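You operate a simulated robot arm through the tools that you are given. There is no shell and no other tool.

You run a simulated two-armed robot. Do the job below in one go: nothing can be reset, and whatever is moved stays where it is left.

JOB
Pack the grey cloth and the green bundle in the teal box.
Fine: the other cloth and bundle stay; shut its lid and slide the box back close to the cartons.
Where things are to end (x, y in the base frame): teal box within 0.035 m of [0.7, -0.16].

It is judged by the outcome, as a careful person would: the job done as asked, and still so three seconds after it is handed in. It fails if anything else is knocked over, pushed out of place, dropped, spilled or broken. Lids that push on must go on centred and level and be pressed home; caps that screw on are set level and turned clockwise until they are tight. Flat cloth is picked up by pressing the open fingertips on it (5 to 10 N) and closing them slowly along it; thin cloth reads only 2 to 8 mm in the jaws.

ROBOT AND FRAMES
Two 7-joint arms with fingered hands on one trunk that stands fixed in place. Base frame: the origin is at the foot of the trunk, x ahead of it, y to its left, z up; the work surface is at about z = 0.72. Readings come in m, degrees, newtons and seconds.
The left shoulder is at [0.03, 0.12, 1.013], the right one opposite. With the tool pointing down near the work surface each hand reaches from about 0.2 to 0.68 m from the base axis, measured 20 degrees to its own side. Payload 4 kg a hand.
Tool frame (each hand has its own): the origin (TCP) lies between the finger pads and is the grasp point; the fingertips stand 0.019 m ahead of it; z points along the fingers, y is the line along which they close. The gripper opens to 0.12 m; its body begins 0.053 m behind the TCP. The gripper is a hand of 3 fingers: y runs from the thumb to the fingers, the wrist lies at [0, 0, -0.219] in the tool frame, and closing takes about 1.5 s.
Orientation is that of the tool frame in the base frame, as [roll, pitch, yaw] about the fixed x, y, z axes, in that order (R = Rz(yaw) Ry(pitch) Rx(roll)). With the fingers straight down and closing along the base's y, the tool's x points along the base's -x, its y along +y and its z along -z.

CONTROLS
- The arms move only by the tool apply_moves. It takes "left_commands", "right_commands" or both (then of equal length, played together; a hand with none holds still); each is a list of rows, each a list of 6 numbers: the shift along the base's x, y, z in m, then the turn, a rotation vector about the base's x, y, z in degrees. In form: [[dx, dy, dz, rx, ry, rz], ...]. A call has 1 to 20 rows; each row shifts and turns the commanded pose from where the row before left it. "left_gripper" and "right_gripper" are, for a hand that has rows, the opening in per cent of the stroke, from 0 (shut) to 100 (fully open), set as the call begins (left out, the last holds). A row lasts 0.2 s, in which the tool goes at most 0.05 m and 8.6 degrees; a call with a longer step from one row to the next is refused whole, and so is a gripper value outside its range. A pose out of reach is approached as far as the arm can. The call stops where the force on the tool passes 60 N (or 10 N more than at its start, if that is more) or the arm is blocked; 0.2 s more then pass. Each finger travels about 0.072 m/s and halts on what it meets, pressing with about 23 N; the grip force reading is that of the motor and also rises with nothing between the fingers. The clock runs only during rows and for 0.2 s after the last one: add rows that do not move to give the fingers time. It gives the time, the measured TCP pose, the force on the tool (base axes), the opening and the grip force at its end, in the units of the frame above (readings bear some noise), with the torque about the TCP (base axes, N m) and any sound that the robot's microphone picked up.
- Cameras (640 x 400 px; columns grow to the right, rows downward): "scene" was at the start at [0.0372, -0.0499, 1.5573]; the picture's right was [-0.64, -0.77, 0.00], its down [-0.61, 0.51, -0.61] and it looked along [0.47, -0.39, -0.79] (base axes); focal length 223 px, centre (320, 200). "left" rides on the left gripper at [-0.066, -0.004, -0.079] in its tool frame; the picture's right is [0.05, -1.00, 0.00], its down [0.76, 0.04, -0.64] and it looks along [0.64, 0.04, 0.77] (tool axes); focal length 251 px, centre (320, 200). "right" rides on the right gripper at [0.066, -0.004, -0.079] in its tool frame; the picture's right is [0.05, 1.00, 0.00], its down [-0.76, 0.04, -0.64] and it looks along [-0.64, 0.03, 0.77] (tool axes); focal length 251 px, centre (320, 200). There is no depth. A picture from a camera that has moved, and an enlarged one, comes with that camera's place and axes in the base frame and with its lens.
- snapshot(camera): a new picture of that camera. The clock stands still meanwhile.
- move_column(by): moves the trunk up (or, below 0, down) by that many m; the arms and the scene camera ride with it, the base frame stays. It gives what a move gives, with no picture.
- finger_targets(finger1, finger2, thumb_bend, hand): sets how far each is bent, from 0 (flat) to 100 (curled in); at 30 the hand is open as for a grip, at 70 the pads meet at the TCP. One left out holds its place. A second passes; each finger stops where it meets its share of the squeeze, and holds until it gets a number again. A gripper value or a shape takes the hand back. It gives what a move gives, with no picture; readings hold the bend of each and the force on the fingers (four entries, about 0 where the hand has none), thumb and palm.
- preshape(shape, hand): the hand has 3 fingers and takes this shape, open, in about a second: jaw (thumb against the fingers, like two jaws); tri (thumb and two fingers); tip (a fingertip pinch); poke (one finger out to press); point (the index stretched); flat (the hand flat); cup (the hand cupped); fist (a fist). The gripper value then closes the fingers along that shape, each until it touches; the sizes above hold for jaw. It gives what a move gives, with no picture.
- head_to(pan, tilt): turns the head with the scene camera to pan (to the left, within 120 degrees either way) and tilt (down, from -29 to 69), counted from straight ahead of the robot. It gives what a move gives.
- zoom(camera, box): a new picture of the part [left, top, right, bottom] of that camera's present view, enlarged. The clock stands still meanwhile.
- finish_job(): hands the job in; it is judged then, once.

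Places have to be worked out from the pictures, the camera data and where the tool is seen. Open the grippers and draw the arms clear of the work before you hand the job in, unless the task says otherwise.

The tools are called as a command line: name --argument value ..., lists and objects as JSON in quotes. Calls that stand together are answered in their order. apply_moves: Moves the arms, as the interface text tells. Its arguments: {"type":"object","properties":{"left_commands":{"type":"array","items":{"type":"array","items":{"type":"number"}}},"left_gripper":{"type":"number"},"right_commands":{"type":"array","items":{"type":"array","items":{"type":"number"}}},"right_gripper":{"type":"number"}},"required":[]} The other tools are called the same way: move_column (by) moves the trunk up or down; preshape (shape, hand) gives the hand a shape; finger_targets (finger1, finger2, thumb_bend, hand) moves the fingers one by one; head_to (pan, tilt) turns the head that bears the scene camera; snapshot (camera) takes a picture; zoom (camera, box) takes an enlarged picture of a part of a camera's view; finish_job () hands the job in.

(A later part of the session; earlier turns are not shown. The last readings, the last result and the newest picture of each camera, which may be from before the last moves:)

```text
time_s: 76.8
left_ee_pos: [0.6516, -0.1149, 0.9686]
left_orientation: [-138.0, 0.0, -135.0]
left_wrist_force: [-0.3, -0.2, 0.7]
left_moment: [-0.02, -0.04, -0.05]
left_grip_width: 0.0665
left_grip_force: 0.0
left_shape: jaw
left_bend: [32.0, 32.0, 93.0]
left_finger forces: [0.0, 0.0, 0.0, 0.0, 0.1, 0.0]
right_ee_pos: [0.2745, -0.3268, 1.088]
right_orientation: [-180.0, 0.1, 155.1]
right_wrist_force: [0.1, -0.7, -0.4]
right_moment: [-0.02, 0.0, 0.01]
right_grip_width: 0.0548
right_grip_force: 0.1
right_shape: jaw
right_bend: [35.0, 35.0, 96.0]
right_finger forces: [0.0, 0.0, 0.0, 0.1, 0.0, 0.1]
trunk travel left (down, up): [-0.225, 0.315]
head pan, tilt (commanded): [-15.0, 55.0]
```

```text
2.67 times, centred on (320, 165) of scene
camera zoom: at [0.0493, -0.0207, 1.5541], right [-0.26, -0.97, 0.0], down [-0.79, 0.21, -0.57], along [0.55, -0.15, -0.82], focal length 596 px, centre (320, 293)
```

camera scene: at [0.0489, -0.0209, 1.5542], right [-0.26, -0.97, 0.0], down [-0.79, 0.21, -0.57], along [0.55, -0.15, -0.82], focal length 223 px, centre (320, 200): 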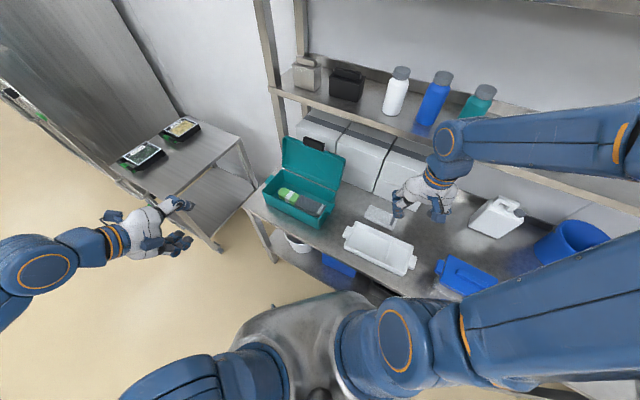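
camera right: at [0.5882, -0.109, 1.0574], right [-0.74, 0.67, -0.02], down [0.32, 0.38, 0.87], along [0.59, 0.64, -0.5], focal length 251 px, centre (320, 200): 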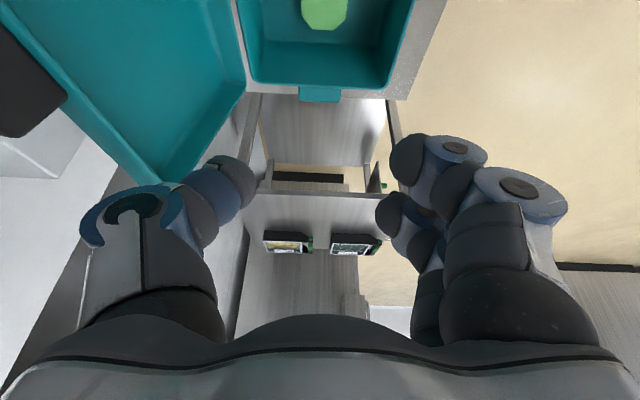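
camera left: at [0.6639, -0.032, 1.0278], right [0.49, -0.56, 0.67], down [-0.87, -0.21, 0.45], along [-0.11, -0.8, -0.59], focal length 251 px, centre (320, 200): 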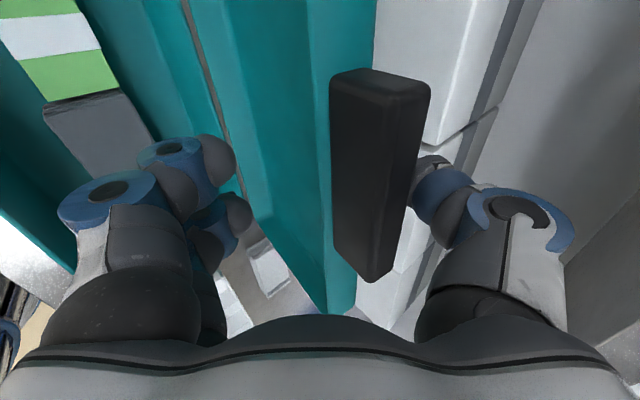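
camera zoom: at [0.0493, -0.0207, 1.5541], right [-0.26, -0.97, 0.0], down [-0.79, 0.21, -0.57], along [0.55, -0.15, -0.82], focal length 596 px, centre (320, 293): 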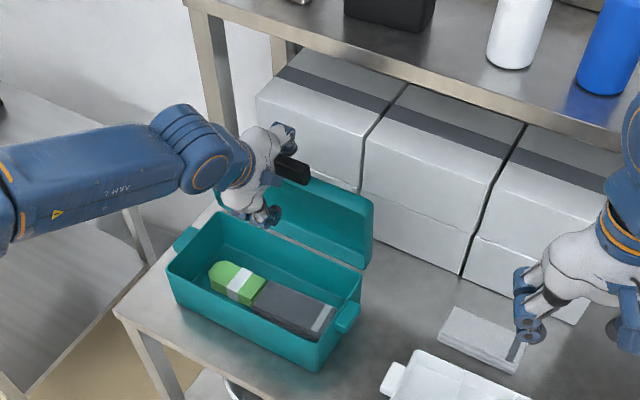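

Lid is near vertical and following smoothly. Continuing the pull with the hand pitching back, toward about 70°.

apply_moves --left_commands '[[-0.005, 0.005, 0.0, -2.36, -2.36, 0], [-0.005, 0.005, 0.0, -2.36, -2.36, 0], [-0.006, 0.006, 0.0, -2.36, -2.36, 0]]'

snapshot --camera "left"

zoom --camera "scene" --box '[240, 90, 400, 240]'

```text
time_s: 77.6
left_ee_pos: [0.6362, -0.0979, 0.9678]
left_orientation: [-128.0, -0.1, -135.0]
left_wrist_force: [0.8, 0.5, 0.2]
left_moment: [-0.01, -0.03, 0.02]
left_grip_width: 0.0665
left_grip_force: 0.0
left_shape: jaw
left_bend: [32.0, 32.0, 93.0]
left_finger forces: [0.0, 0.1, 0.0, 0.0, 0.0, 0.0]
right_ee_pos: [0.2742, -0.3269, 1.0875]
right_orientation: [-180.0, 0.0, 155.1]
right_wrist_force: [0.5, -0.2, -1.1]
right_moment: [-0.02, 0.0, -0.02]
right_grip_width: 0.055
right_grip_force: 0.1
right_shape: jaw
right_bend: [35.0, 35.0, 96.0]
right_finger forces: [0.0, 0.0, 0.0, 0.0, 0.0, 0.0]
trunk travel left (down, up): [-0.225, 0.315]
head pan, tilt (commanded): [-15.0, 55.0]
```

```text
taken
camera left: at [0.6409, -0.0083, 1.0185], right [0.4, -0.47, 0.79], down [-0.92, -0.16, 0.36], along [-0.04, -0.87, -0.5], focal length 251 px, centre (320, 200)
```

left: 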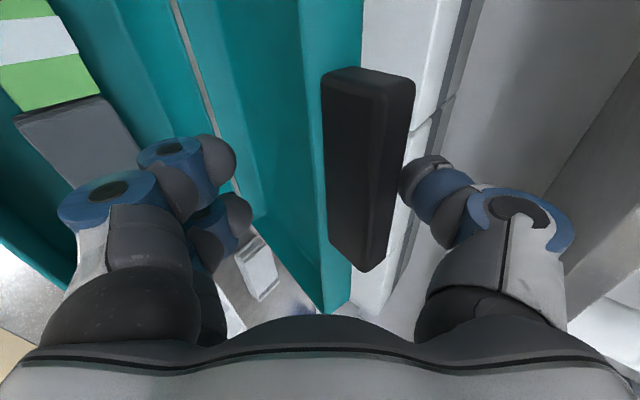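

```text
2.67 times, centred on (320, 165) of scene
camera zoom: at [0.0495, -0.0198, 1.5541], right [-0.26, -0.97, 0.0], down [-0.79, 0.21, -0.57], along [0.55, -0.15, -0.82], focal length 596 px, centre (320, 293)
```

zoom: 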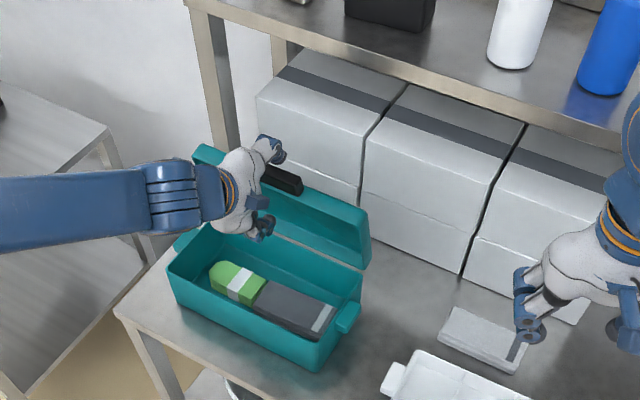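

The lid follows the thumb gently (about 80°). Continuing along the closing arc to about 60°.

apply_moves --left_commands '[[-0.0073, 0.0073, -0.003, -1.6, -1.6, 0], [-0.0073, 0.0073, -0.005, -1.6, -1.6, 0], [-0.0073, 0.0073, -0.006, -1.6, -1.6, 0], [-0.0073, 0.0073, -0.007, -1.6, -1.6, 0]]'

snapshot --camera "left"

zoom --camera "scene" --box '[240, 90, 400, 240]'

```text
time_s: 78.6
left_ee_pos: [0.6065, -0.0713, 0.9472]
left_orientation: [-118.8, -0.1, -135.0]
left_wrist_force: [0.5, 0.1, -1.6]
left_moment: [0.0, -0.01, 0.01]
left_grip_width: 0.0672
left_grip_force: 0.0
left_shape: jaw
left_bend: [32.0, 32.0, 93.0]
left_finger forces: [0.5, 0.5, 0.0, 0.1, 0.1, 0.0]
right_ee_pos: [0.2733, -0.326, 1.0879]
right_orientation: [179.9, 0.1, 155.1]
right_wrist_force: [-0.3, 0.8, -0.1]
right_moment: [-0.02, -0.02, -0.02]
right_grip_width: 0.0549
right_grip_force: 0.0
right_shape: jaw
right_bend: [35.0, 35.0, 96.0]
right_finger forces: [0.0, 0.0, 0.0, 0.0, 0.0, 0.0]
trunk travel left (down, up): [-0.225, 0.315]
head pan, tilt (commanded): [-15.0, 55.0]
```

```text
taken
camera left: at [0.6075, 0.024, 0.9881], right [0.3, -0.38, 0.87], down [-0.95, -0.13, 0.28], along [0.01, -0.92, -0.4], focal length 251 px, centre (320, 200)
```

left: 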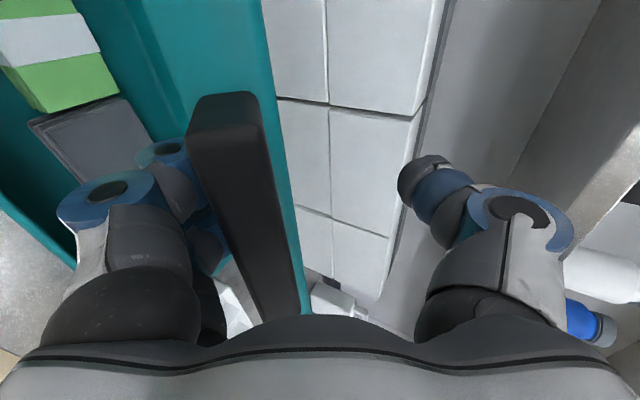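

```text
2.67 times, centred on (320, 165) of scene
camera zoom: at [0.0495, -0.0204, 1.5541], right [-0.26, -0.97, 0.0], down [-0.79, 0.21, -0.57], along [0.55, -0.15, -0.82], focal length 596 px, centre (320, 293)
```

zoom: 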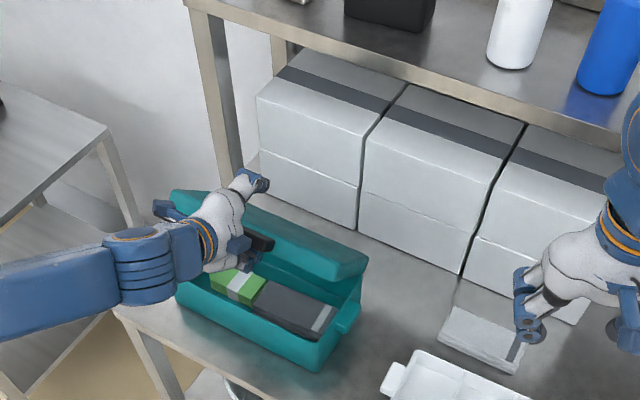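

The lid has settled softly onto the fingers at about 45°, with the fingertips a bit deep under it. I'll slide the hand outward along the lid so only the tab rests on the fingers, then lower to about 30°.

apply_moves --left_commands '[[-0.0141, 0.0141, 0.02, 0, 0, 0], [-0.0034, 0.0034, 0.002, -3.4, -3.4, 0], [-0.0118, 0.0118, -0.0163, -1.77, -1.77, 0], [-0.01, 0.01, -0.0194, -1.77, -1.77, 0]]'

snapshot --camera "left"

zoom --camera "scene" --box '[240, 90, 400, 240]'

```text
time_s: 79.6
left_ee_pos: [0.5691, -0.0296, 0.9338]
left_orientation: [-109.1, 0.0, -135.0]
left_wrist_force: [-0.5, 0.1, -0.2]
left_moment: [0.05, -0.01, 0.01]
left_grip_width: 0.0667
left_grip_force: 0.1
left_shape: jaw
left_bend: [32.0, 32.0, 93.0]
left_finger forces: [0.2, 0.3, 0.0, 0.0, 0.0, 0.1]
right_ee_pos: [0.2726, -0.3265, 1.0875]
right_orientation: [-180.0, 0.0, 155.2]
right_wrist_force: [0.8, -0.7, 0.7]
right_moment: [0.01, 0.01, 0.01]
right_grip_width: 0.0549
right_grip_force: 0.1
right_shape: jaw
right_bend: [35.0, 35.0, 96.0]
right_finger forces: [0.0, 0.0, 0.0, 0.0, 0.0, 0.0]
trunk travel left (down, up): [-0.225, 0.315]
head pan, tilt (commanded): [-15.0, 55.0]
```

```text
taken
camera left: at [0.5655, 0.0691, 0.9605], right [0.19, -0.27, 0.94], down [-0.98, -0.1, 0.17], along [0.05, -0.96, -0.28], focal length 251 px, centre (320, 200)
```

left: 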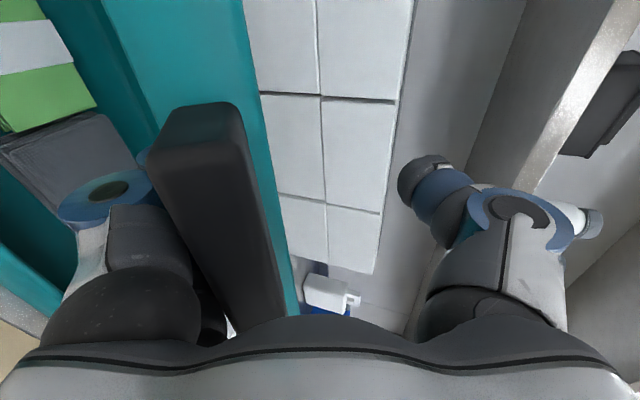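

```text
2.67 times, centred on (320, 165) of scene
camera zoom: at [0.0496, -0.0204, 1.5541], right [-0.26, -0.97, 0.0], down [-0.79, 0.21, -0.57], along [0.55, -0.15, -0.82], focal length 596 px, centre (320, 293)
```

zoom: 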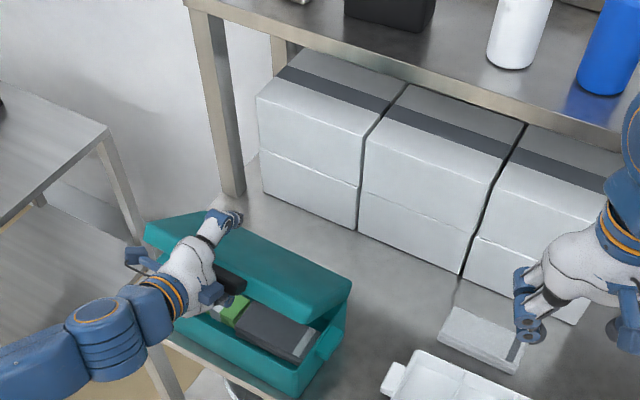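

The box has been dragged toward the front: the fingertips were caught behind the lid's front rim. I'll stop and look closely before doing anything more.

zoom --camera "scene" --box '[230, 150, 350, 260]'

zoom --camera "left" --box '[0, 60, 340, 360]'

snapshot --camera "right"

```text
3.64 times, centred on (290, 205) of scene
camera zoom: at [0.0496, -0.0204, 1.5541], right [-0.26, -0.97, 0.0], down [-0.79, 0.21, -0.57], along [0.55, -0.15, -0.82], focal length 812 px, centre (429, 182)
```

zoom: 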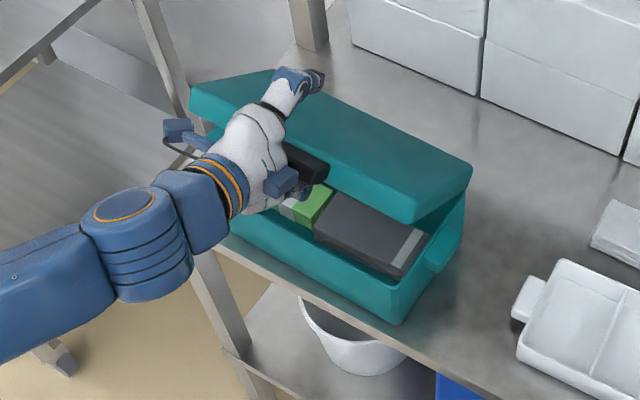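

```text
1.33 times, centred on (170, 210) of left
camera zoom: at [0.5655, 0.0691, 0.9605], right [0.19, -0.27, 0.94], down [-0.98, -0.1, 0.17], along [0.05, -0.96, -0.28], focal length 335 px, centre (520, 187)
```

zoom: 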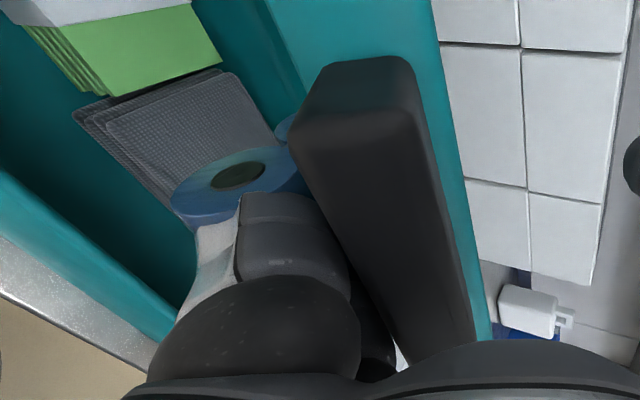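

```text
taken
camera right: at [0.2115, -0.3014, 1.1668], right [0.37, 0.93, 0.0], down [0.71, -0.28, 0.64], along [0.6, -0.24, -0.77], focal length 251 px, centre (320, 200)
```

right: 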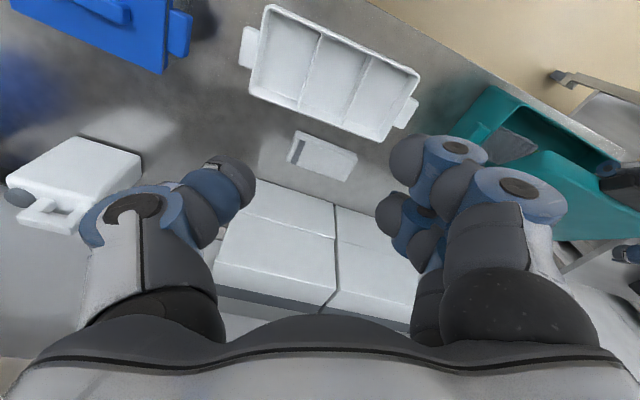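

The box front is now at n≈0.373 (moved ~4 cm toward me, still ~2 cm inside the table edge), lid at ~35°. To free the fingertips from the lid rim I'll pitch the hand steeper while easing it forward and down, so the tab rests on the finger shafts instead.

apply_moves --left_commands '[[0.0035, -0.0035, -0.004, 5.48, 5.48, 0], [0.0035, -0.0035, -0.004, 5.48, 5.48, 0], [0.0035, -0.0035, -0.004, 5.48, 5.48, 0], [0.0035, -0.0035, -0.004, 5.48, 5.48, 0]]'

zoom --camera "left" --box '[0, 60, 340, 360]'

zoom --camera "scene" --box '[230, 150, 350, 260]'

```text
time_s: 80.6
left_ee_pos: [0.5827, -0.0452, 0.9185]
left_orientation: [-140.1, 0.2, -134.9]
left_wrist_force: [-1.0, 0.3, 0.6]
left_moment: [0.02, -0.01, 0.03]
left_grip_width: 0.0664
left_grip_force: 0.0
left_shape: jaw
left_bend: [32.0, 32.0, 93.0]
left_finger forces: [0.0, 0.4, 0.0, 0.0, 0.0, 0.0]
right_ee_pos: [0.2746, -0.3278, 1.0867]
right_orientation: [179.9, 0.0, 155.1]
right_wrist_force: [-0.6, -0.1, 0.3]
right_moment: [0.02, 0.0, 0.01]
right_grip_width: 0.0548
right_grip_force: 0.0
right_shape: jaw
right_bend: [35.0, 35.0, 96.0]
right_finger forces: [0.1, 0.0, 0.1, 0.0, 0.0, 0.0]
trunk travel left (down, up): [-0.225, 0.315]
head pan, tilt (commanded): [-15.0, 55.0]
```

```text
1.33 times, centred on (170, 210) of left
camera zoom: at [0.597, 0.0357, 0.9808], right [0.5, -0.58, 0.64], down [-0.86, -0.23, 0.47], along [-0.12, -0.78, -0.61], focal length 335 px, centre (520, 187)
```

zoom: 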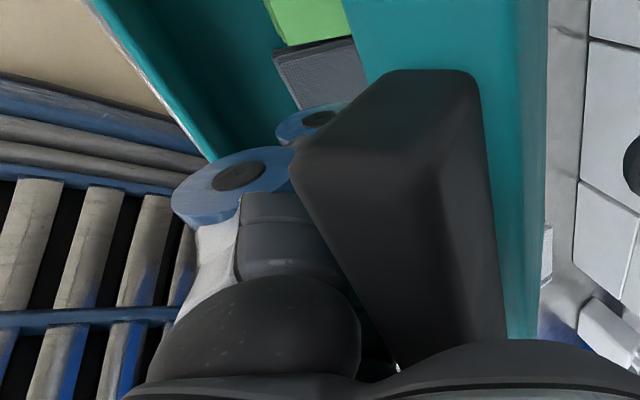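

```text
3.64 times, centred on (290, 205) of scene
camera zoom: at [0.0489, -0.0231, 1.5541], right [-0.26, -0.97, 0.0], down [-0.79, 0.21, -0.57], along [0.55, -0.15, -0.82], focal length 812 px, centre (429, 182)
```

zoom: 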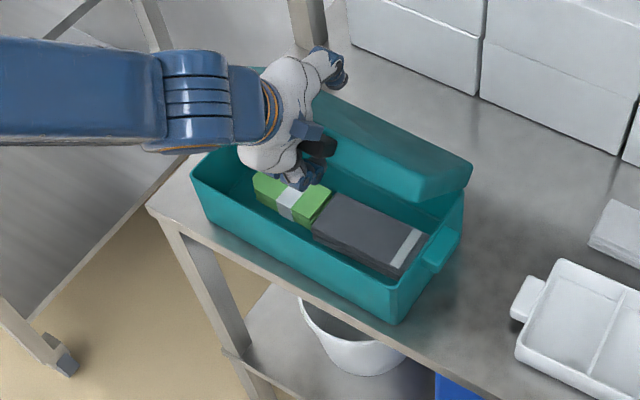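

The lid now rests on the finger shafts at ~50° and the box did not move. Retreating along the finger direction in small steps to bring the tab out toward the fingertips.

apply_moves --left_commands '[[-0.0068, 0.0068, 0.0115, 0, 0, 0], [-0.0068, 0.0068, 0.0115, 0, 0, 0]]'

zoom --camera "left" --box '[0, 60, 340, 360]'

zoom --camera "scene" --box '[230, 150, 350, 260]'

```text
time_s: 81.2
left_ee_pos: [0.5688, -0.0292, 0.9408]
left_orientation: [-140.3, 0.1, -134.9]
left_wrist_force: [-0.4, 0.0, -0.8]
left_moment: [-0.02, 0.0, 0.0]
left_grip_width: 0.0665
left_grip_force: 0.0
left_shape: jaw
left_bend: [32.0, 32.0, 93.0]
left_finger forces: [0.1, 0.4, 0.1, 0.0, 0.1, 0.0]
right_ee_pos: [0.2746, -0.3263, 1.0883]
right_orientation: [179.9, 0.0, 155.1]
right_wrist_force: [0.7, 0.2, 0.7]
right_moment: [0.0, 0.01, 0.01]
right_grip_width: 0.0551
right_grip_force: 0.0
right_shape: jaw
right_bend: [35.0, 35.0, 96.0]
right_finger forces: [0.0, 0.0, 0.1, 0.0, 0.1, 0.1]
trunk travel left (down, up): [-0.225, 0.315]
head pan, tilt (commanded): [-15.0, 55.0]
```

```text
1.33 times, centred on (170, 210) of left
camera zoom: at [0.5826, 0.0514, 1.003], right [0.5, -0.58, 0.64], down [-0.85, -0.23, 0.47], along [-0.13, -0.78, -0.61], focal length 335 px, centre (520, 187)
```

zoom: 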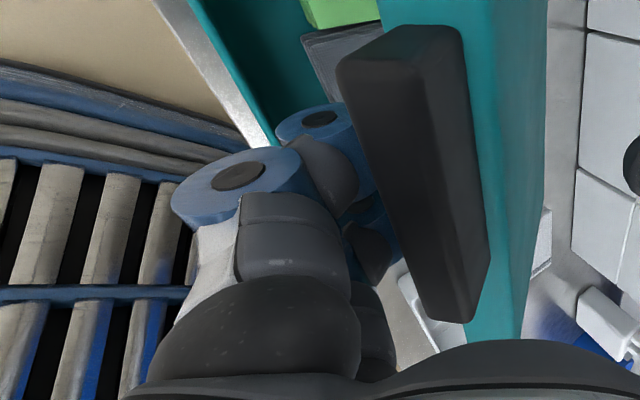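

```text
3.64 times, centred on (290, 205) of scene
camera zoom: at [0.0493, -0.0199, 1.5542], right [-0.26, -0.97, 0.0], down [-0.79, 0.21, -0.57], along [0.55, -0.15, -0.82], focal length 812 px, centre (429, 182)
```

zoom: 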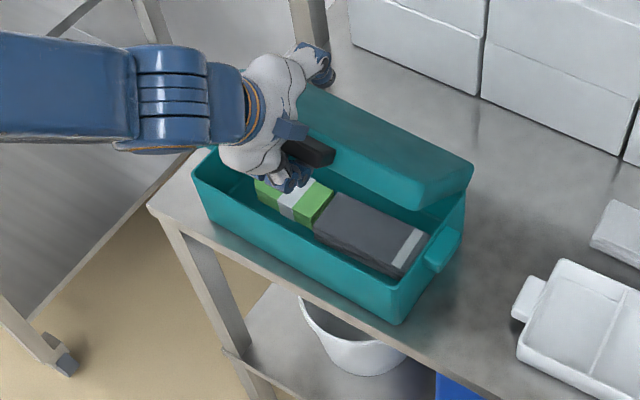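

No further box movement. One more short retreat, then start lowering the tab along its arc (hand steeper than the lid so nothing catches).

apply_moves --left_commands '[[-0.0059, 0.0059, 0.01, 0, 0, 0], [-0.0077, 0.0077, -0.0111, -3.2, -3.2, 0], [-0.0077, 0.0077, -0.0111, -2.8, -2.8, 0]]'

zoom --camera "left" --box '[0, 60, 340, 360]'

zoom --camera "scene" --box '[230, 150, 350, 260]'

```text
time_s: 82.0
left_ee_pos: [0.5471, -0.009, 0.9286]
left_orientation: [-131.5, 0.0, -134.9]
left_wrist_force: [-0.1, 0.5, -1.2]
left_moment: [-0.02, -0.03, 0.0]
left_grip_width: 0.0664
left_grip_force: 0.2
left_shape: jaw
left_bend: [32.0, 32.0, 93.0]
left_finger forces: [0.3, 0.5, 0.0, 0.0, 0.0, 0.0]
right_ee_pos: [0.274, -0.3266, 1.0881]
right_orientation: [-180.0, 0.0, 155.1]
right_wrist_force: [-0.4, 0.3, -0.2]
right_moment: [-0.04, 0.01, -0.03]
right_grip_width: 0.0548
right_grip_force: 0.0
right_shape: jaw
right_bend: [35.0, 35.0, 96.0]
right_finger forces: [0.0, 0.0, 0.0, 0.1, 0.0, 0.0]
trunk travel left (down, up): [-0.225, 0.315]
head pan, tilt (commanded): [-15.0, 55.0]
```

```text
1.33 times, centred on (170, 210) of left
camera zoom: at [0.5558, 0.078, 0.9832], right [0.43, -0.51, 0.75], down [-0.9, -0.18, 0.4], along [-0.07, -0.84, -0.53], focal length 335 px, centre (520, 187)
```

zoom: 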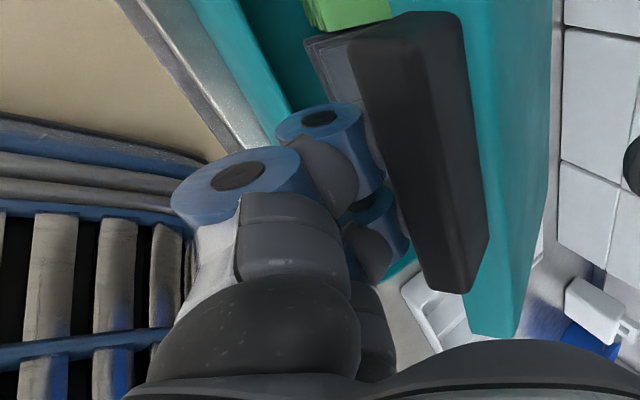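

```text
3.64 times, centred on (290, 205) of scene
camera zoom: at [0.0491, -0.0205, 1.5541], right [-0.26, -0.97, 0.0], down [-0.79, 0.21, -0.57], along [0.55, -0.15, -0.82], focal length 812 px, centre (429, 182)
```

zoom: 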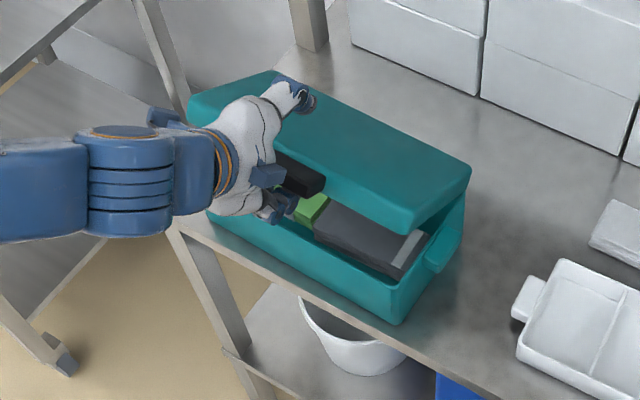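

The box holds still and the lid is at ~32° resting on the fingertips at the tab's outer edge. Lowering further to about 20°.

apply_moves --left_commands '[[-0.0067, 0.0067, -0.0124, -3.54, -3.54, 0], [-0.0063, 0.0063, -0.0134, -3.54, -3.54, 0]]'

zoom --camera "left" --box '[0, 60, 340, 360]'

zoom --camera "scene" --box '[230, 150, 350, 260]'

```text
time_s: 82.6
left_ee_pos: [0.5356, 0.0036, 0.9034]
left_orientation: [-121.6, -0.1, -135.1]
left_wrist_force: [-0.2, 1.5, -1.3]
left_moment: [0.04, 0.0, 0.02]
left_grip_width: 0.0664
left_grip_force: 0.0
left_shape: jaw
left_bend: [32.0, 32.0, 93.0]
left_finger forces: [0.4, 0.5, 0.1, 0.0, 0.1, 0.0]
right_ee_pos: [0.2733, -0.3267, 1.0883]
right_orientation: [-180.0, 0.0, 155.1]
right_wrist_force: [0.1, -0.4, 0.4]
right_moment: [0.0, 0.01, 0.02]
right_grip_width: 0.0548
right_grip_force: 0.0
right_shape: jaw
right_bend: [35.0, 35.0, 96.0]
right_finger forces: [0.1, 0.1, 0.0, 0.1, 0.1, 0.0]
trunk travel left (down, up): [-0.225, 0.315]
head pan, tilt (commanded): [-15.0, 55.0]
```

```text
1.33 times, centred on (170, 210) of left
camera zoom: at [0.537, 0.0961, 0.9471], right [0.33, -0.41, 0.85], down [-0.94, -0.14, 0.3], along [-0.01, -0.9, -0.43], focal length 335 px, centre (520, 187)
```

zoom: 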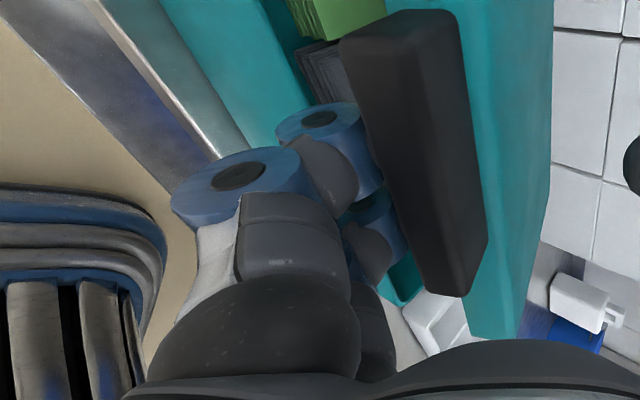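

```text
3.64 times, centred on (290, 205) of scene
camera zoom: at [0.0494, -0.0205, 1.5541], right [-0.26, -0.97, 0.0], down [-0.79, 0.21, -0.57], along [0.55, -0.15, -0.82], focal length 812 px, centre (429, 182)
```

zoom: 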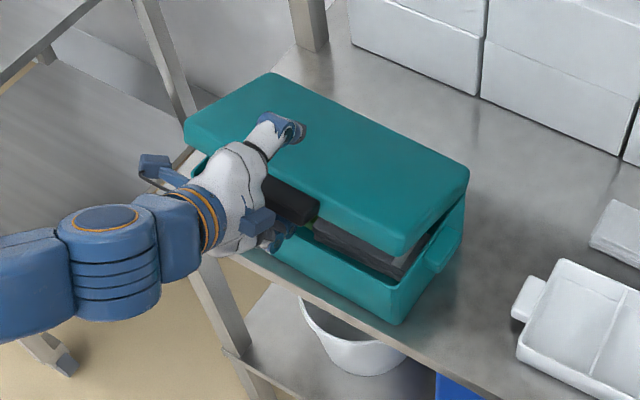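

Lid at ~20°, box steady. Continuing down to about 8°.

apply_moves --left_commands '[[-0.0053, 0.0053, -0.0141, -3.54, -3.54, 0], [-0.0045, 0.0045, -0.0145, -3.54, -3.54, 0]]'

zoom --camera "left" --box '[0, 60, 340, 360]'

zoom --camera "scene" --box '[230, 150, 350, 260]'

```text
time_s: 83.2
left_ee_pos: [0.5246, 0.0109, 0.8756]
left_orientation: [-111.6, -0.1, -135.1]
left_wrist_force: [-1.0, 0.4, -0.4]
left_moment: [-0.02, 0.01, -0.02]
left_grip_width: 0.0667
left_grip_force: 0.0
left_shape: jaw
left_bend: [32.0, 32.0, 93.0]
left_finger forces: [0.6, 0.4, 0.0, 0.1, 0.1, 0.0]
right_ee_pos: [0.2737, -0.3267, 1.0884]
right_orientation: [180.0, 0.1, 155.1]
right_wrist_force: [0.5, -0.1, -0.3]
right_moment: [-0.03, 0.01, 0.02]
right_grip_width: 0.0548
right_grip_force: 0.1
right_shape: jaw
right_bend: [35.0, 35.0, 96.0]
right_finger forces: [0.0, 0.1, 0.1, 0.0, 0.0, 0.1]
trunk travel left (down, up): [-0.225, 0.315]
head pan, tilt (commanded): [-15.0, 55.0]
```

```text
1.33 times, centred on (170, 210) of left
camera zoom: at [0.5216, 0.1094, 0.9058], right [0.22, -0.3, 0.93], down [-0.97, -0.11, 0.2], along [0.04, -0.95, -0.31], focal length 335 px, centre (520, 187)
```

zoom: 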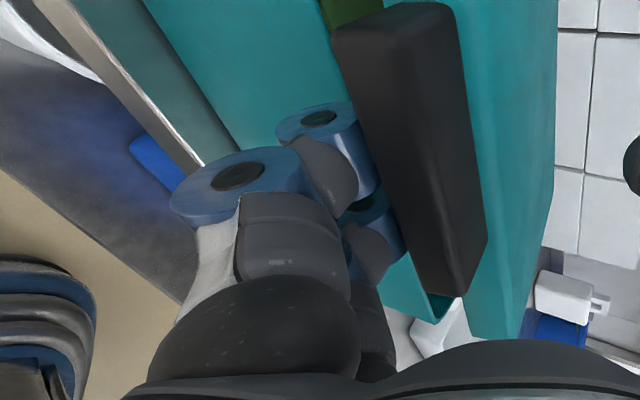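

```text
3.64 times, centred on (290, 205) of scene
camera zoom: at [0.0493, -0.0208, 1.5541], right [-0.26, -0.97, 0.0], down [-0.79, 0.21, -0.57], along [0.55, -0.15, -0.82], focal length 812 px, centre (429, 182)
```

zoom: 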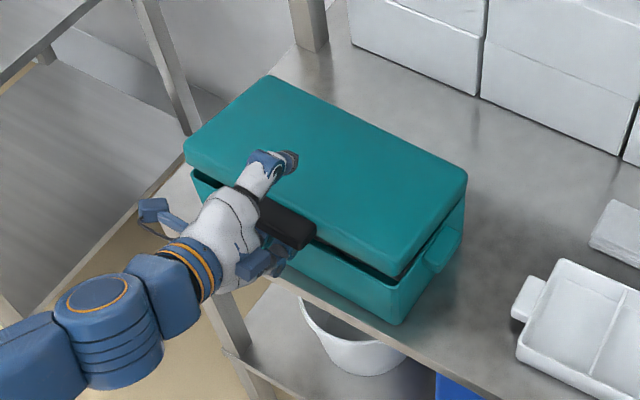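

Lid at about 10°. Continuing to the closed position and just below, so the tab leaves the fingers.

apply_moves --left_commands '[[-0.0035, 0.0035, -0.0152, -3.54, -3.54, 0], [-0.0025, 0.0025, -0.0154, -2.1, -2.1, 0], [0, 0, -0.008, 0, 0, 0]]'

zoom --camera "left" --box '[0, 60, 340, 360]'

zoom --camera "scene" --box '[230, 150, 350, 260]'

```text
time_s: 84.0
left_ee_pos: [0.5178, 0.019, 0.8353]
left_orientation: [-103.7, 0.1, -135.0]
left_wrist_force: [-0.3, -0.3, 0.6]
left_moment: [-0.03, 0.01, 0.02]
left_grip_width: 0.0665
left_grip_force: 0.0
left_shape: jaw
left_bend: [32.0, 32.0, 93.0]
left_finger forces: [0.0, 0.1, 0.0, 0.0, 0.0, 0.0]
right_ee_pos: [0.2742, -0.3271, 1.0868]
right_orientation: [180.0, 0.0, 155.1]
right_wrist_force: [0.4, 0.3, -0.8]
right_moment: [-0.03, -0.02, 0.0]
right_grip_width: 0.0547
right_grip_force: 0.2
right_shape: jaw
right_bend: [35.0, 35.0, 96.0]
right_finger forces: [0.0, 0.0, 0.0, 0.0, 0.1, 0.0]
trunk travel left (down, up): [-0.225, 0.315]
head pan, tilt (commanded): [-15.0, 55.0]
```

```text
1.33 times, centred on (170, 210) of left
camera zoom: at [0.5123, 0.1195, 0.857], right [0.13, -0.21, 0.97], down [-0.99, -0.09, 0.11], along [0.07, -0.97, -0.21], focal length 335 px, centre (520, 187)
```

zoom: 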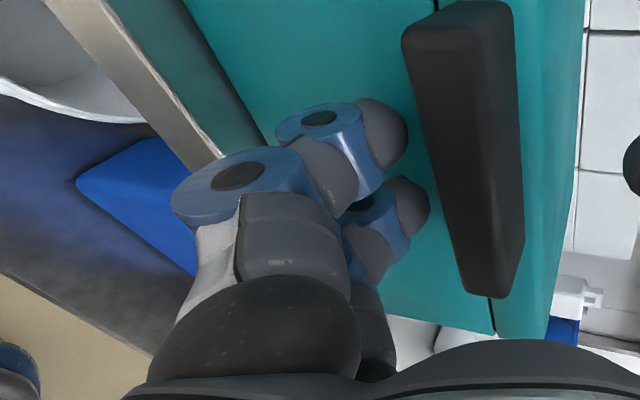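

```text
3.64 times, centred on (290, 205) of scene
camera zoom: at [0.0495, -0.0207, 1.5542], right [-0.26, -0.97, 0.0], down [-0.79, 0.21, -0.57], along [0.55, -0.15, -0.82], focal length 812 px, centre (429, 182)
```

zoom: 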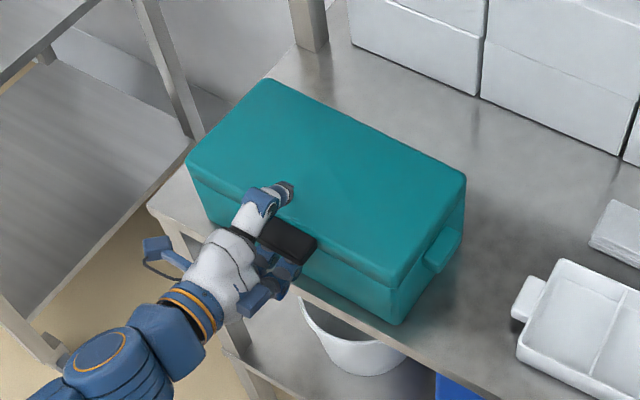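

The lid is closed and the fingers are free below the tab. Withdrawing the left hand straight back and re-measuring the box.

apply_moves --left_commands '[[-0.012, 0.012, 0, 0, 0, 0], [-0.024, 0.024, 0, 0, 0, 0], [-0.024, 0.024, 0, 0, 0, 0], [-0.024, 0.024, 0.01, 0, 0, 0], [-0.024, 0.024, 0.01, 0, 0, 0]]'

zoom --camera "scene" --box '[230, 130, 390, 260]'

snapshot --camera "left"

```text
time_s: 85.2
left_ee_pos: [0.4136, 0.1291, 0.8565]
left_orientation: [-103.7, 0.0, -135.0]
left_wrist_force: [-0.1, -0.1, 0.4]
left_moment: [0.03, 0.02, 0.0]
left_grip_width: 0.0666
left_grip_force: 0.1
left_shape: jaw
left_bend: [32.0, 32.0, 93.0]
left_finger forces: [0.0, 0.0, 0.0, 0.1, 0.0, 0.0]
right_ee_pos: [0.2734, -0.3275, 1.0875]
right_orientation: [-180.0, 0.1, 155.1]
right_wrist_force: [0.3, 0.3, -0.2]
right_moment: [-0.04, -0.01, 0.02]
right_grip_width: 0.055
right_grip_force: 0.0
right_shape: jaw
right_bend: [35.0, 35.0, 96.0]
right_finger forces: [0.1, 0.0, 0.0, 0.0, 0.0, 0.1]
trunk travel left (down, up): [-0.225, 0.315]
head pan, tilt (commanded): [-15.0, 55.0]
```

```text
3.08 times, centred on (310, 195) of scene
camera zoom: at [0.0486, -0.0206, 1.5542], right [-0.26, -0.97, 0.0], down [-0.79, 0.21, -0.57], along [0.55, -0.15, -0.82], focal length 687 px, centre (351, 215)
```

zoom: 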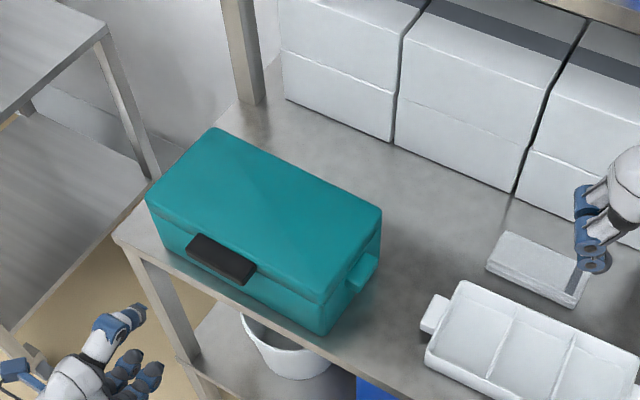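

```text
taken
camera left: at [0.4083, 0.2297, 0.8768], right [0.13, -0.21, 0.97], down [-0.99, -0.09, 0.11], along [0.07, -0.97, -0.22], focal length 251 px, centre (320, 200)
```

left: 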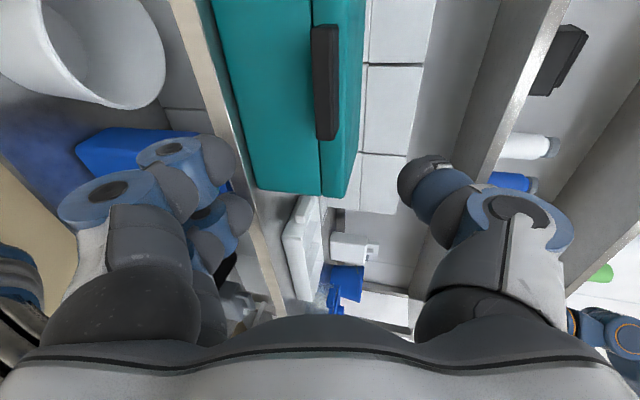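

The lid is shut. The box centre is now about (0.585,-0.045) and yawed ~3° (left end deeper). I'll roll the left hand 90° about its axis so thumb and fingers form a wide horizontal two-point pusher with the camera on top.

apply_moves --left_commands '[[0, 0, 0.004, 5.63, -5.63, -1.97], [0, 0, 0.004, 5.63, -5.63, -1.97], [0, 0, 0.004, 5.63, -5.63, -1.97], [0, 0, 0.004, 5.63, -5.63, -1.97], [0, 0, 0.004, 5.63, -5.63, -1.97], [0, 0, 0.004, 5.63, -5.63, -1.97], [0, 0, 0.004, 5.63, -5.63, -1.97], [0, 0, 0.004, 5.63, -5.63, -1.97], [0, 0, 0.004, 5.63, -5.63, -1.97], [0, 0, 0.004, 5.63, -5.63, -1.97], [0, 0, 0.0, 5.63, -5.63, -1.97], [0, 0, 0, 5.65, 5.65, 0], [0, 0, 0, 5.65, 5.65, 0]]' --left_gripper 85

snapshot --camera "left"

snapshot --camera "scene"

```text
time_s: 88.0
left_ee_pos: [0.4093, 0.1284, 0.8948]
left_orientation: [179.9, 60.0, 134.6]
left_wrist_force: [-0.2, 0.3, -0.7]
left_moment: [-0.02, 0.01, -0.01]
left_grip_width: 0.1019
left_grip_force: 0.0
left_shape: jaw
left_bend: [25.0, 25.0, 11.0]
left_finger forces: [0.1, 0.0, 0.1, 0.1, 0.0, 0.0]
right_ee_pos: [0.2753, -0.3278, 1.0873]
right_orientation: [179.9, 0.0, 155.2]
right_wrist_force: [0.0, 0.1, -0.1]
right_moment: [0.04, 0.0, -0.04]
right_grip_width: 0.0548
right_grip_force: 0.0
right_shape: jaw
right_bend: [35.0, 35.0, 96.0]
right_finger forces: [0.0, 0.1, 0.0, 0.0, 0.1, 0.1]
trunk travel left (down, up): [-0.225, 0.315]
head pan, tilt (commanded): [-15.0, 55.0]
```

```text
taken
camera left: at [0.3843, 0.1502, 0.991], right [-0.73, -0.68, -0.05], down [-0.63, 0.7, -0.34], along [0.27, -0.22, -0.94], focal length 251 px, centre (320, 200)
```

left: 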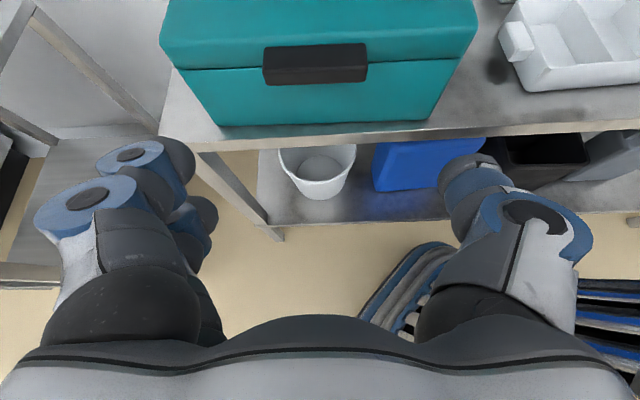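

```text
taken
camera scene: at [0.0496, -0.0217, 1.5541], right [-0.26, -0.97, 0.0], down [-0.79, 0.21, -0.57], along [0.55, -0.15, -0.82], focal length 223 px, centre (320, 200)
```

scene: 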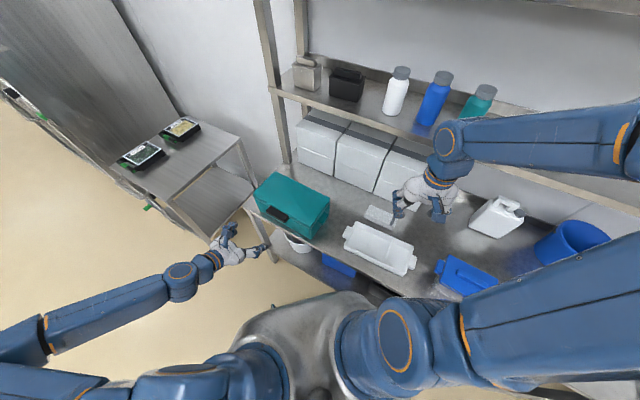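

The front view confirms the lid seam is closed. I'll open the jaws fully so both contacts straddle the tab, flatten the pitch to 20°, and come down in front of the box at z≈0.78.

apply_moves --left_commands '[[0.014, -0.014, -0.029, -3.54, -3.54, 0], [0.014, -0.014, -0.029, -3.54, -3.54, 0], [0.014, -0.014, -0.029, 0, 0, 0], [0.014, -0.014, -0.029, 0, 0, 0]]' --left_gripper 100

snapshot --camera "left"

zoom --camera "scene" --box '[200, 130, 360, 260]'

```text
time_s: 89.0
left_ee_pos: [0.4656, 0.0726, 0.78]
left_orientation: [179.7, 70.0, 134.4]
left_wrist_force: [0.3, -1.1, 0.4]
left_moment: [-0.02, 0.01, 0.0]
left_grip_width: 0.1201
left_grip_force: 0.0
left_shape: jaw
left_bend: [30.0, 30.0, 30.0]
left_finger forces: [0.0, 0.0, 0.0, 0.1, 0.0, 0.0]
right_ee_pos: [0.2745, -0.3267, 1.0872]
right_orientation: [-179.9, 0.1, 155.1]
right_wrist_force: [0.4, 0.2, -0.7]
right_moment: [0.0, -0.02, 0.01]
right_grip_width: 0.0547
right_grip_force: 0.1
right_shape: jaw
right_bend: [35.0, 35.0, 96.0]
right_finger forces: [0.1, 0.1, 0.1, 0.0, 0.0, 0.0]
trunk travel left (down, up): [-0.225, 0.315]
head pan, tilt (commanded): [-15.0, 55.0]
```

```text
taken
camera left: at [0.4278, 0.1069, 0.8676], right [-0.72, -0.69, -0.05], down [-0.58, 0.64, -0.5], along [0.38, -0.33, -0.86], focal length 251 px, centre (320, 200)
```

left: 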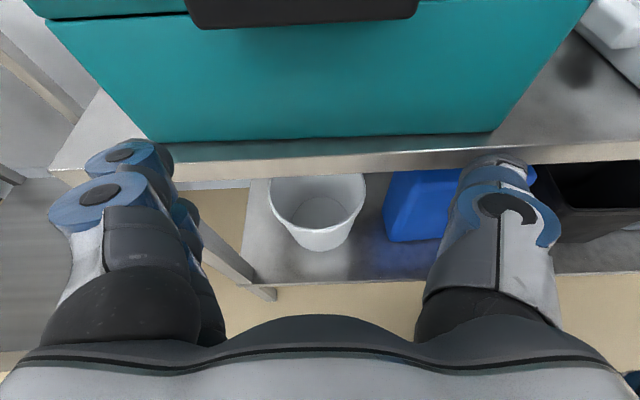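

```text
3.08 times, centred on (280, 195) of scene
camera zoom: at [0.0493, -0.0209, 1.5541], right [-0.26, -0.97, 0.0], down [-0.79, 0.21, -0.57], along [0.55, -0.15, -0.82], focal length 687 px, centre (443, 215)
```

zoom: 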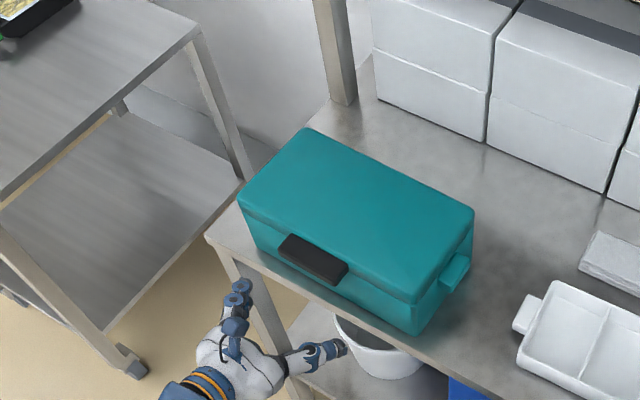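

Hand is centred on the box and straddles the tab. I'll add a 3° yaw so both tips meet the face together, approach, and push the first few centimetres.

apply_moves --left_commands '[[0.0158, -0.0158, 0, 0, 0, 1], [0.0158, -0.0158, 0, 0, 0, 1], [0.0158, -0.0158, 0, 0, 0, 1], [0.007, -0.007, 0, 0, 0, 0], [0.007, -0.007, 0, 0, 0, 0], [0.007, -0.007, 0, 0, 0, 0], [0.007, -0.007, 0, 0, 0, 0]]'

snapshot --camera "left"

zoom --camera "scene" --box '[220, 120, 380, 250]'

```text
time_s: 90.6
left_ee_pos: [0.5412, -0.0054, 0.781]
left_orientation: [179.8, 69.9, 137.5]
left_wrist_force: [-1.9, 0.9, -0.5]
left_moment: [0.04, 0.03, 0.02]
left_grip_width: 0.1198
left_grip_force: 0.0
left_shape: jaw
left_bend: [29.0, 30.0, 29.0]
left_finger forces: [1.4, 0.0, 0.0, 0.0, 1.0, 0.0]
right_ee_pos: [0.2738, -0.3264, 1.0869]
right_orientation: [-180.0, 0.0, 155.0]
right_wrist_force: [-0.4, -0.6, 0.5]
right_moment: [0.02, 0.0, -0.01]
right_grip_width: 0.055
right_grip_force: 0.1
right_shape: jaw
right_bend: [35.0, 35.0, 96.0]
right_finger forces: [0.1, 0.0, 0.1, 0.0, 0.1, 0.0]
trunk travel left (down, up): [-0.225, 0.315]
head pan, tilt (commanded): [-15.0, 55.0]
```

```text
taken
camera left: at [0.5021, 0.0265, 0.8688], right [-0.69, -0.73, -0.05], down [-0.61, 0.61, -0.5], along [0.4, -0.31, -0.86], focal length 251 px, centre (320, 200)
```

left: 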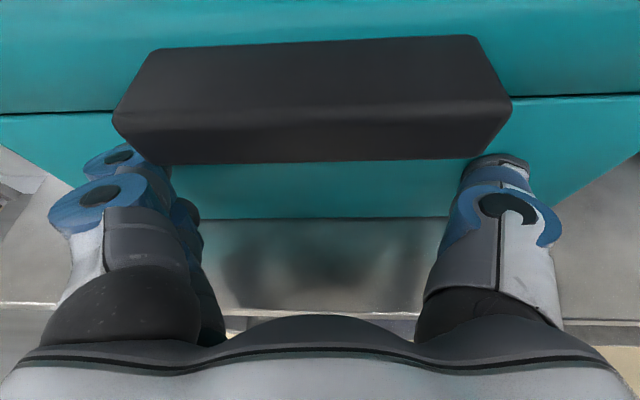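

```text
3.08 times, centred on (300, 185) of scene
camera zoom: at [0.0495, -0.0209, 1.5541], right [-0.26, -0.97, 0.0], down [-0.79, 0.21, -0.57], along [0.55, -0.15, -0.82], focal length 687 px, centre (382, 246)
```

zoom: 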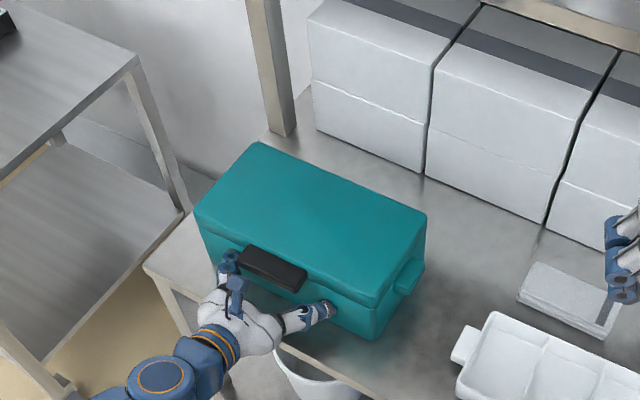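

Both contacts are touching and the box is sliding squarely. Continuing the push 6 cm.

apply_moves --left_commands '[[0.0075, -0.0075, 0, 0, 0, 0], [0.0075, -0.0075, 0, 0, 0, 0], [0.0075, -0.0075, 0, 0, 0, 0], [0.0075, -0.0075, 0, 0, 0, 0], [0.0075, -0.0075, 0, 0, 0, 0], [0.0075, -0.0075, 0, 0, 0, 0]]'

snapshot --camera "left"

zoom --camera "scene" --box '[220, 120, 380, 250]'

```text
time_s: 92.0
left_ee_pos: [0.5869, -0.0483, 0.7801]
left_orientation: [179.7, 70.1, 137.6]
left_wrist_force: [-2.2, 2.6, 0.8]
left_moment: [0.01, -0.03, -0.03]
left_grip_width: 0.12
left_grip_force: 0.1
left_shape: jaw
left_bend: [29.0, 30.0, 29.0]
left_finger forces: [1.8, 0.0, 0.1, 0.0, 1.8, 0.1]
right_ee_pos: [0.2735, -0.3263, 1.088]
right_orientation: [179.9, -0.1, 155.2]
right_wrist_force: [-0.1, 0.3, 0.0]
right_moment: [0.02, 0.01, 0.0]
right_grip_width: 0.0549
right_grip_force: 0.1
right_shape: jaw
right_bend: [35.0, 35.0, 96.0]
right_finger forces: [0.1, 0.0, 0.0, 0.0, 0.1, 0.1]
trunk travel left (down, up): [-0.225, 0.315]
head pan, tilt (commanded): [-15.0, 55.0]
```

```text
taken
camera left: at [0.5489, -0.0167, 0.8675], right [-0.69, -0.73, -0.05], down [-0.61, 0.61, -0.5], along [0.4, -0.31, -0.86], focal length 251 px, centre (320, 200)
```

left: 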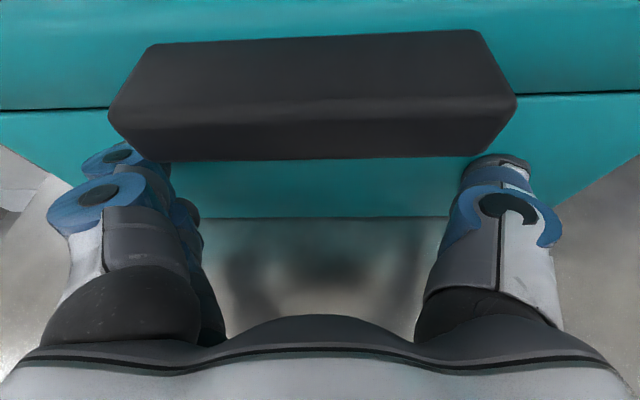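

```text
3.08 times, centred on (300, 185) of scene
camera zoom: at [0.0493, -0.0209, 1.5541], right [-0.26, -0.97, 0.0], down [-0.79, 0.21, -0.57], along [0.55, -0.15, -0.82], focal length 687 px, centre (382, 246)
```

zoom: 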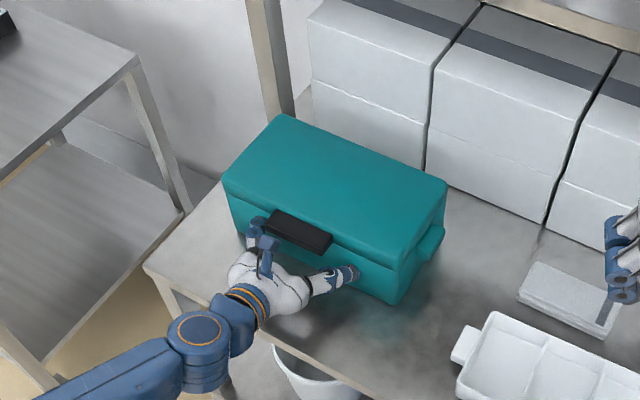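

The box is square now, centre at n≈0.545, w≈0.382; about 6 cm remain. Pushing another 5 cm, then measuring.

apply_moves --left_commands '[[0.0072, -0.0072, 0, 0, 0, 0], [0.0072, -0.0072, 0, 0, 0, 0], [0.0072, -0.0072, 0, 0, 0, 0], [0.0072, -0.0072, 0, 0, 0, 0], [0.0072, -0.0072, 0, 0, 0, 0]]'

zoom --camera "scene" --box '[240, 110, 400, 240]'

snapshot --camera "left"

```text
time_s: 93.2
left_ee_pos: [0.6245, -0.084, 0.7806]
left_orientation: [179.9, 70.0, 137.4]
left_wrist_force: [-2.6, 2.8, 0.1]
left_moment: [-0.01, -0.04, 0.03]
left_grip_width: 0.1202
left_grip_force: 0.0
left_shape: jaw
left_bend: [29.0, 30.0, 29.0]
left_finger forces: [1.9, 0.1, 0.0, 0.1, 1.3, 0.1]
right_ee_pos: [0.2747, -0.3268, 1.088]
right_orientation: [-180.0, -0.1, 155.1]
right_wrist_force: [-0.2, 0.1, -0.1]
right_moment: [-0.02, -0.02, 0.01]
right_grip_width: 0.0548
right_grip_force: 0.2
right_shape: jaw
right_bend: [35.0, 35.0, 96.0]
right_finger forces: [0.0, 0.0, 0.0, 0.0, 0.0, 0.0]
trunk travel left (down, up): [-0.225, 0.315]
head pan, tilt (commanded): [-15.0, 55.0]
```

```text
3.08 times, centred on (320, 175) of scene
camera zoom: at [0.0494, -0.0209, 1.5541], right [-0.26, -0.97, 0.0], down [-0.79, 0.21, -0.57], along [0.55, -0.15, -0.82], focal length 687 px, centre (320, 277)
```

zoom: 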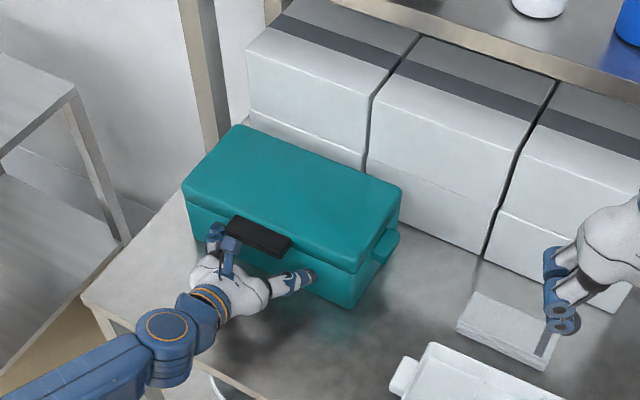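

```text
taken
camera left: at [0.5848, -0.0522, 0.8683], right [-0.69, -0.73, -0.05], down [-0.61, 0.61, -0.5], along [0.4, -0.31, -0.86], focal length 251 px, centre (320, 200)
```

left: 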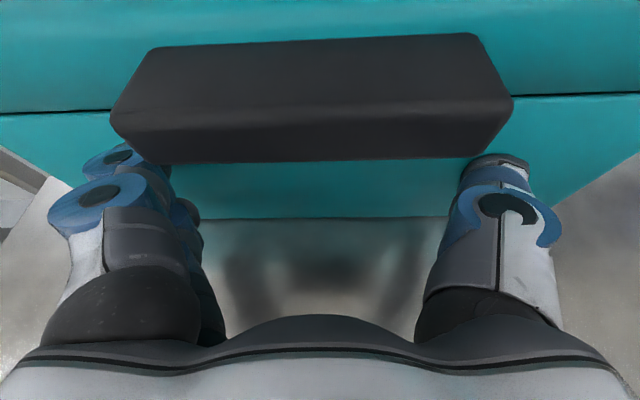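

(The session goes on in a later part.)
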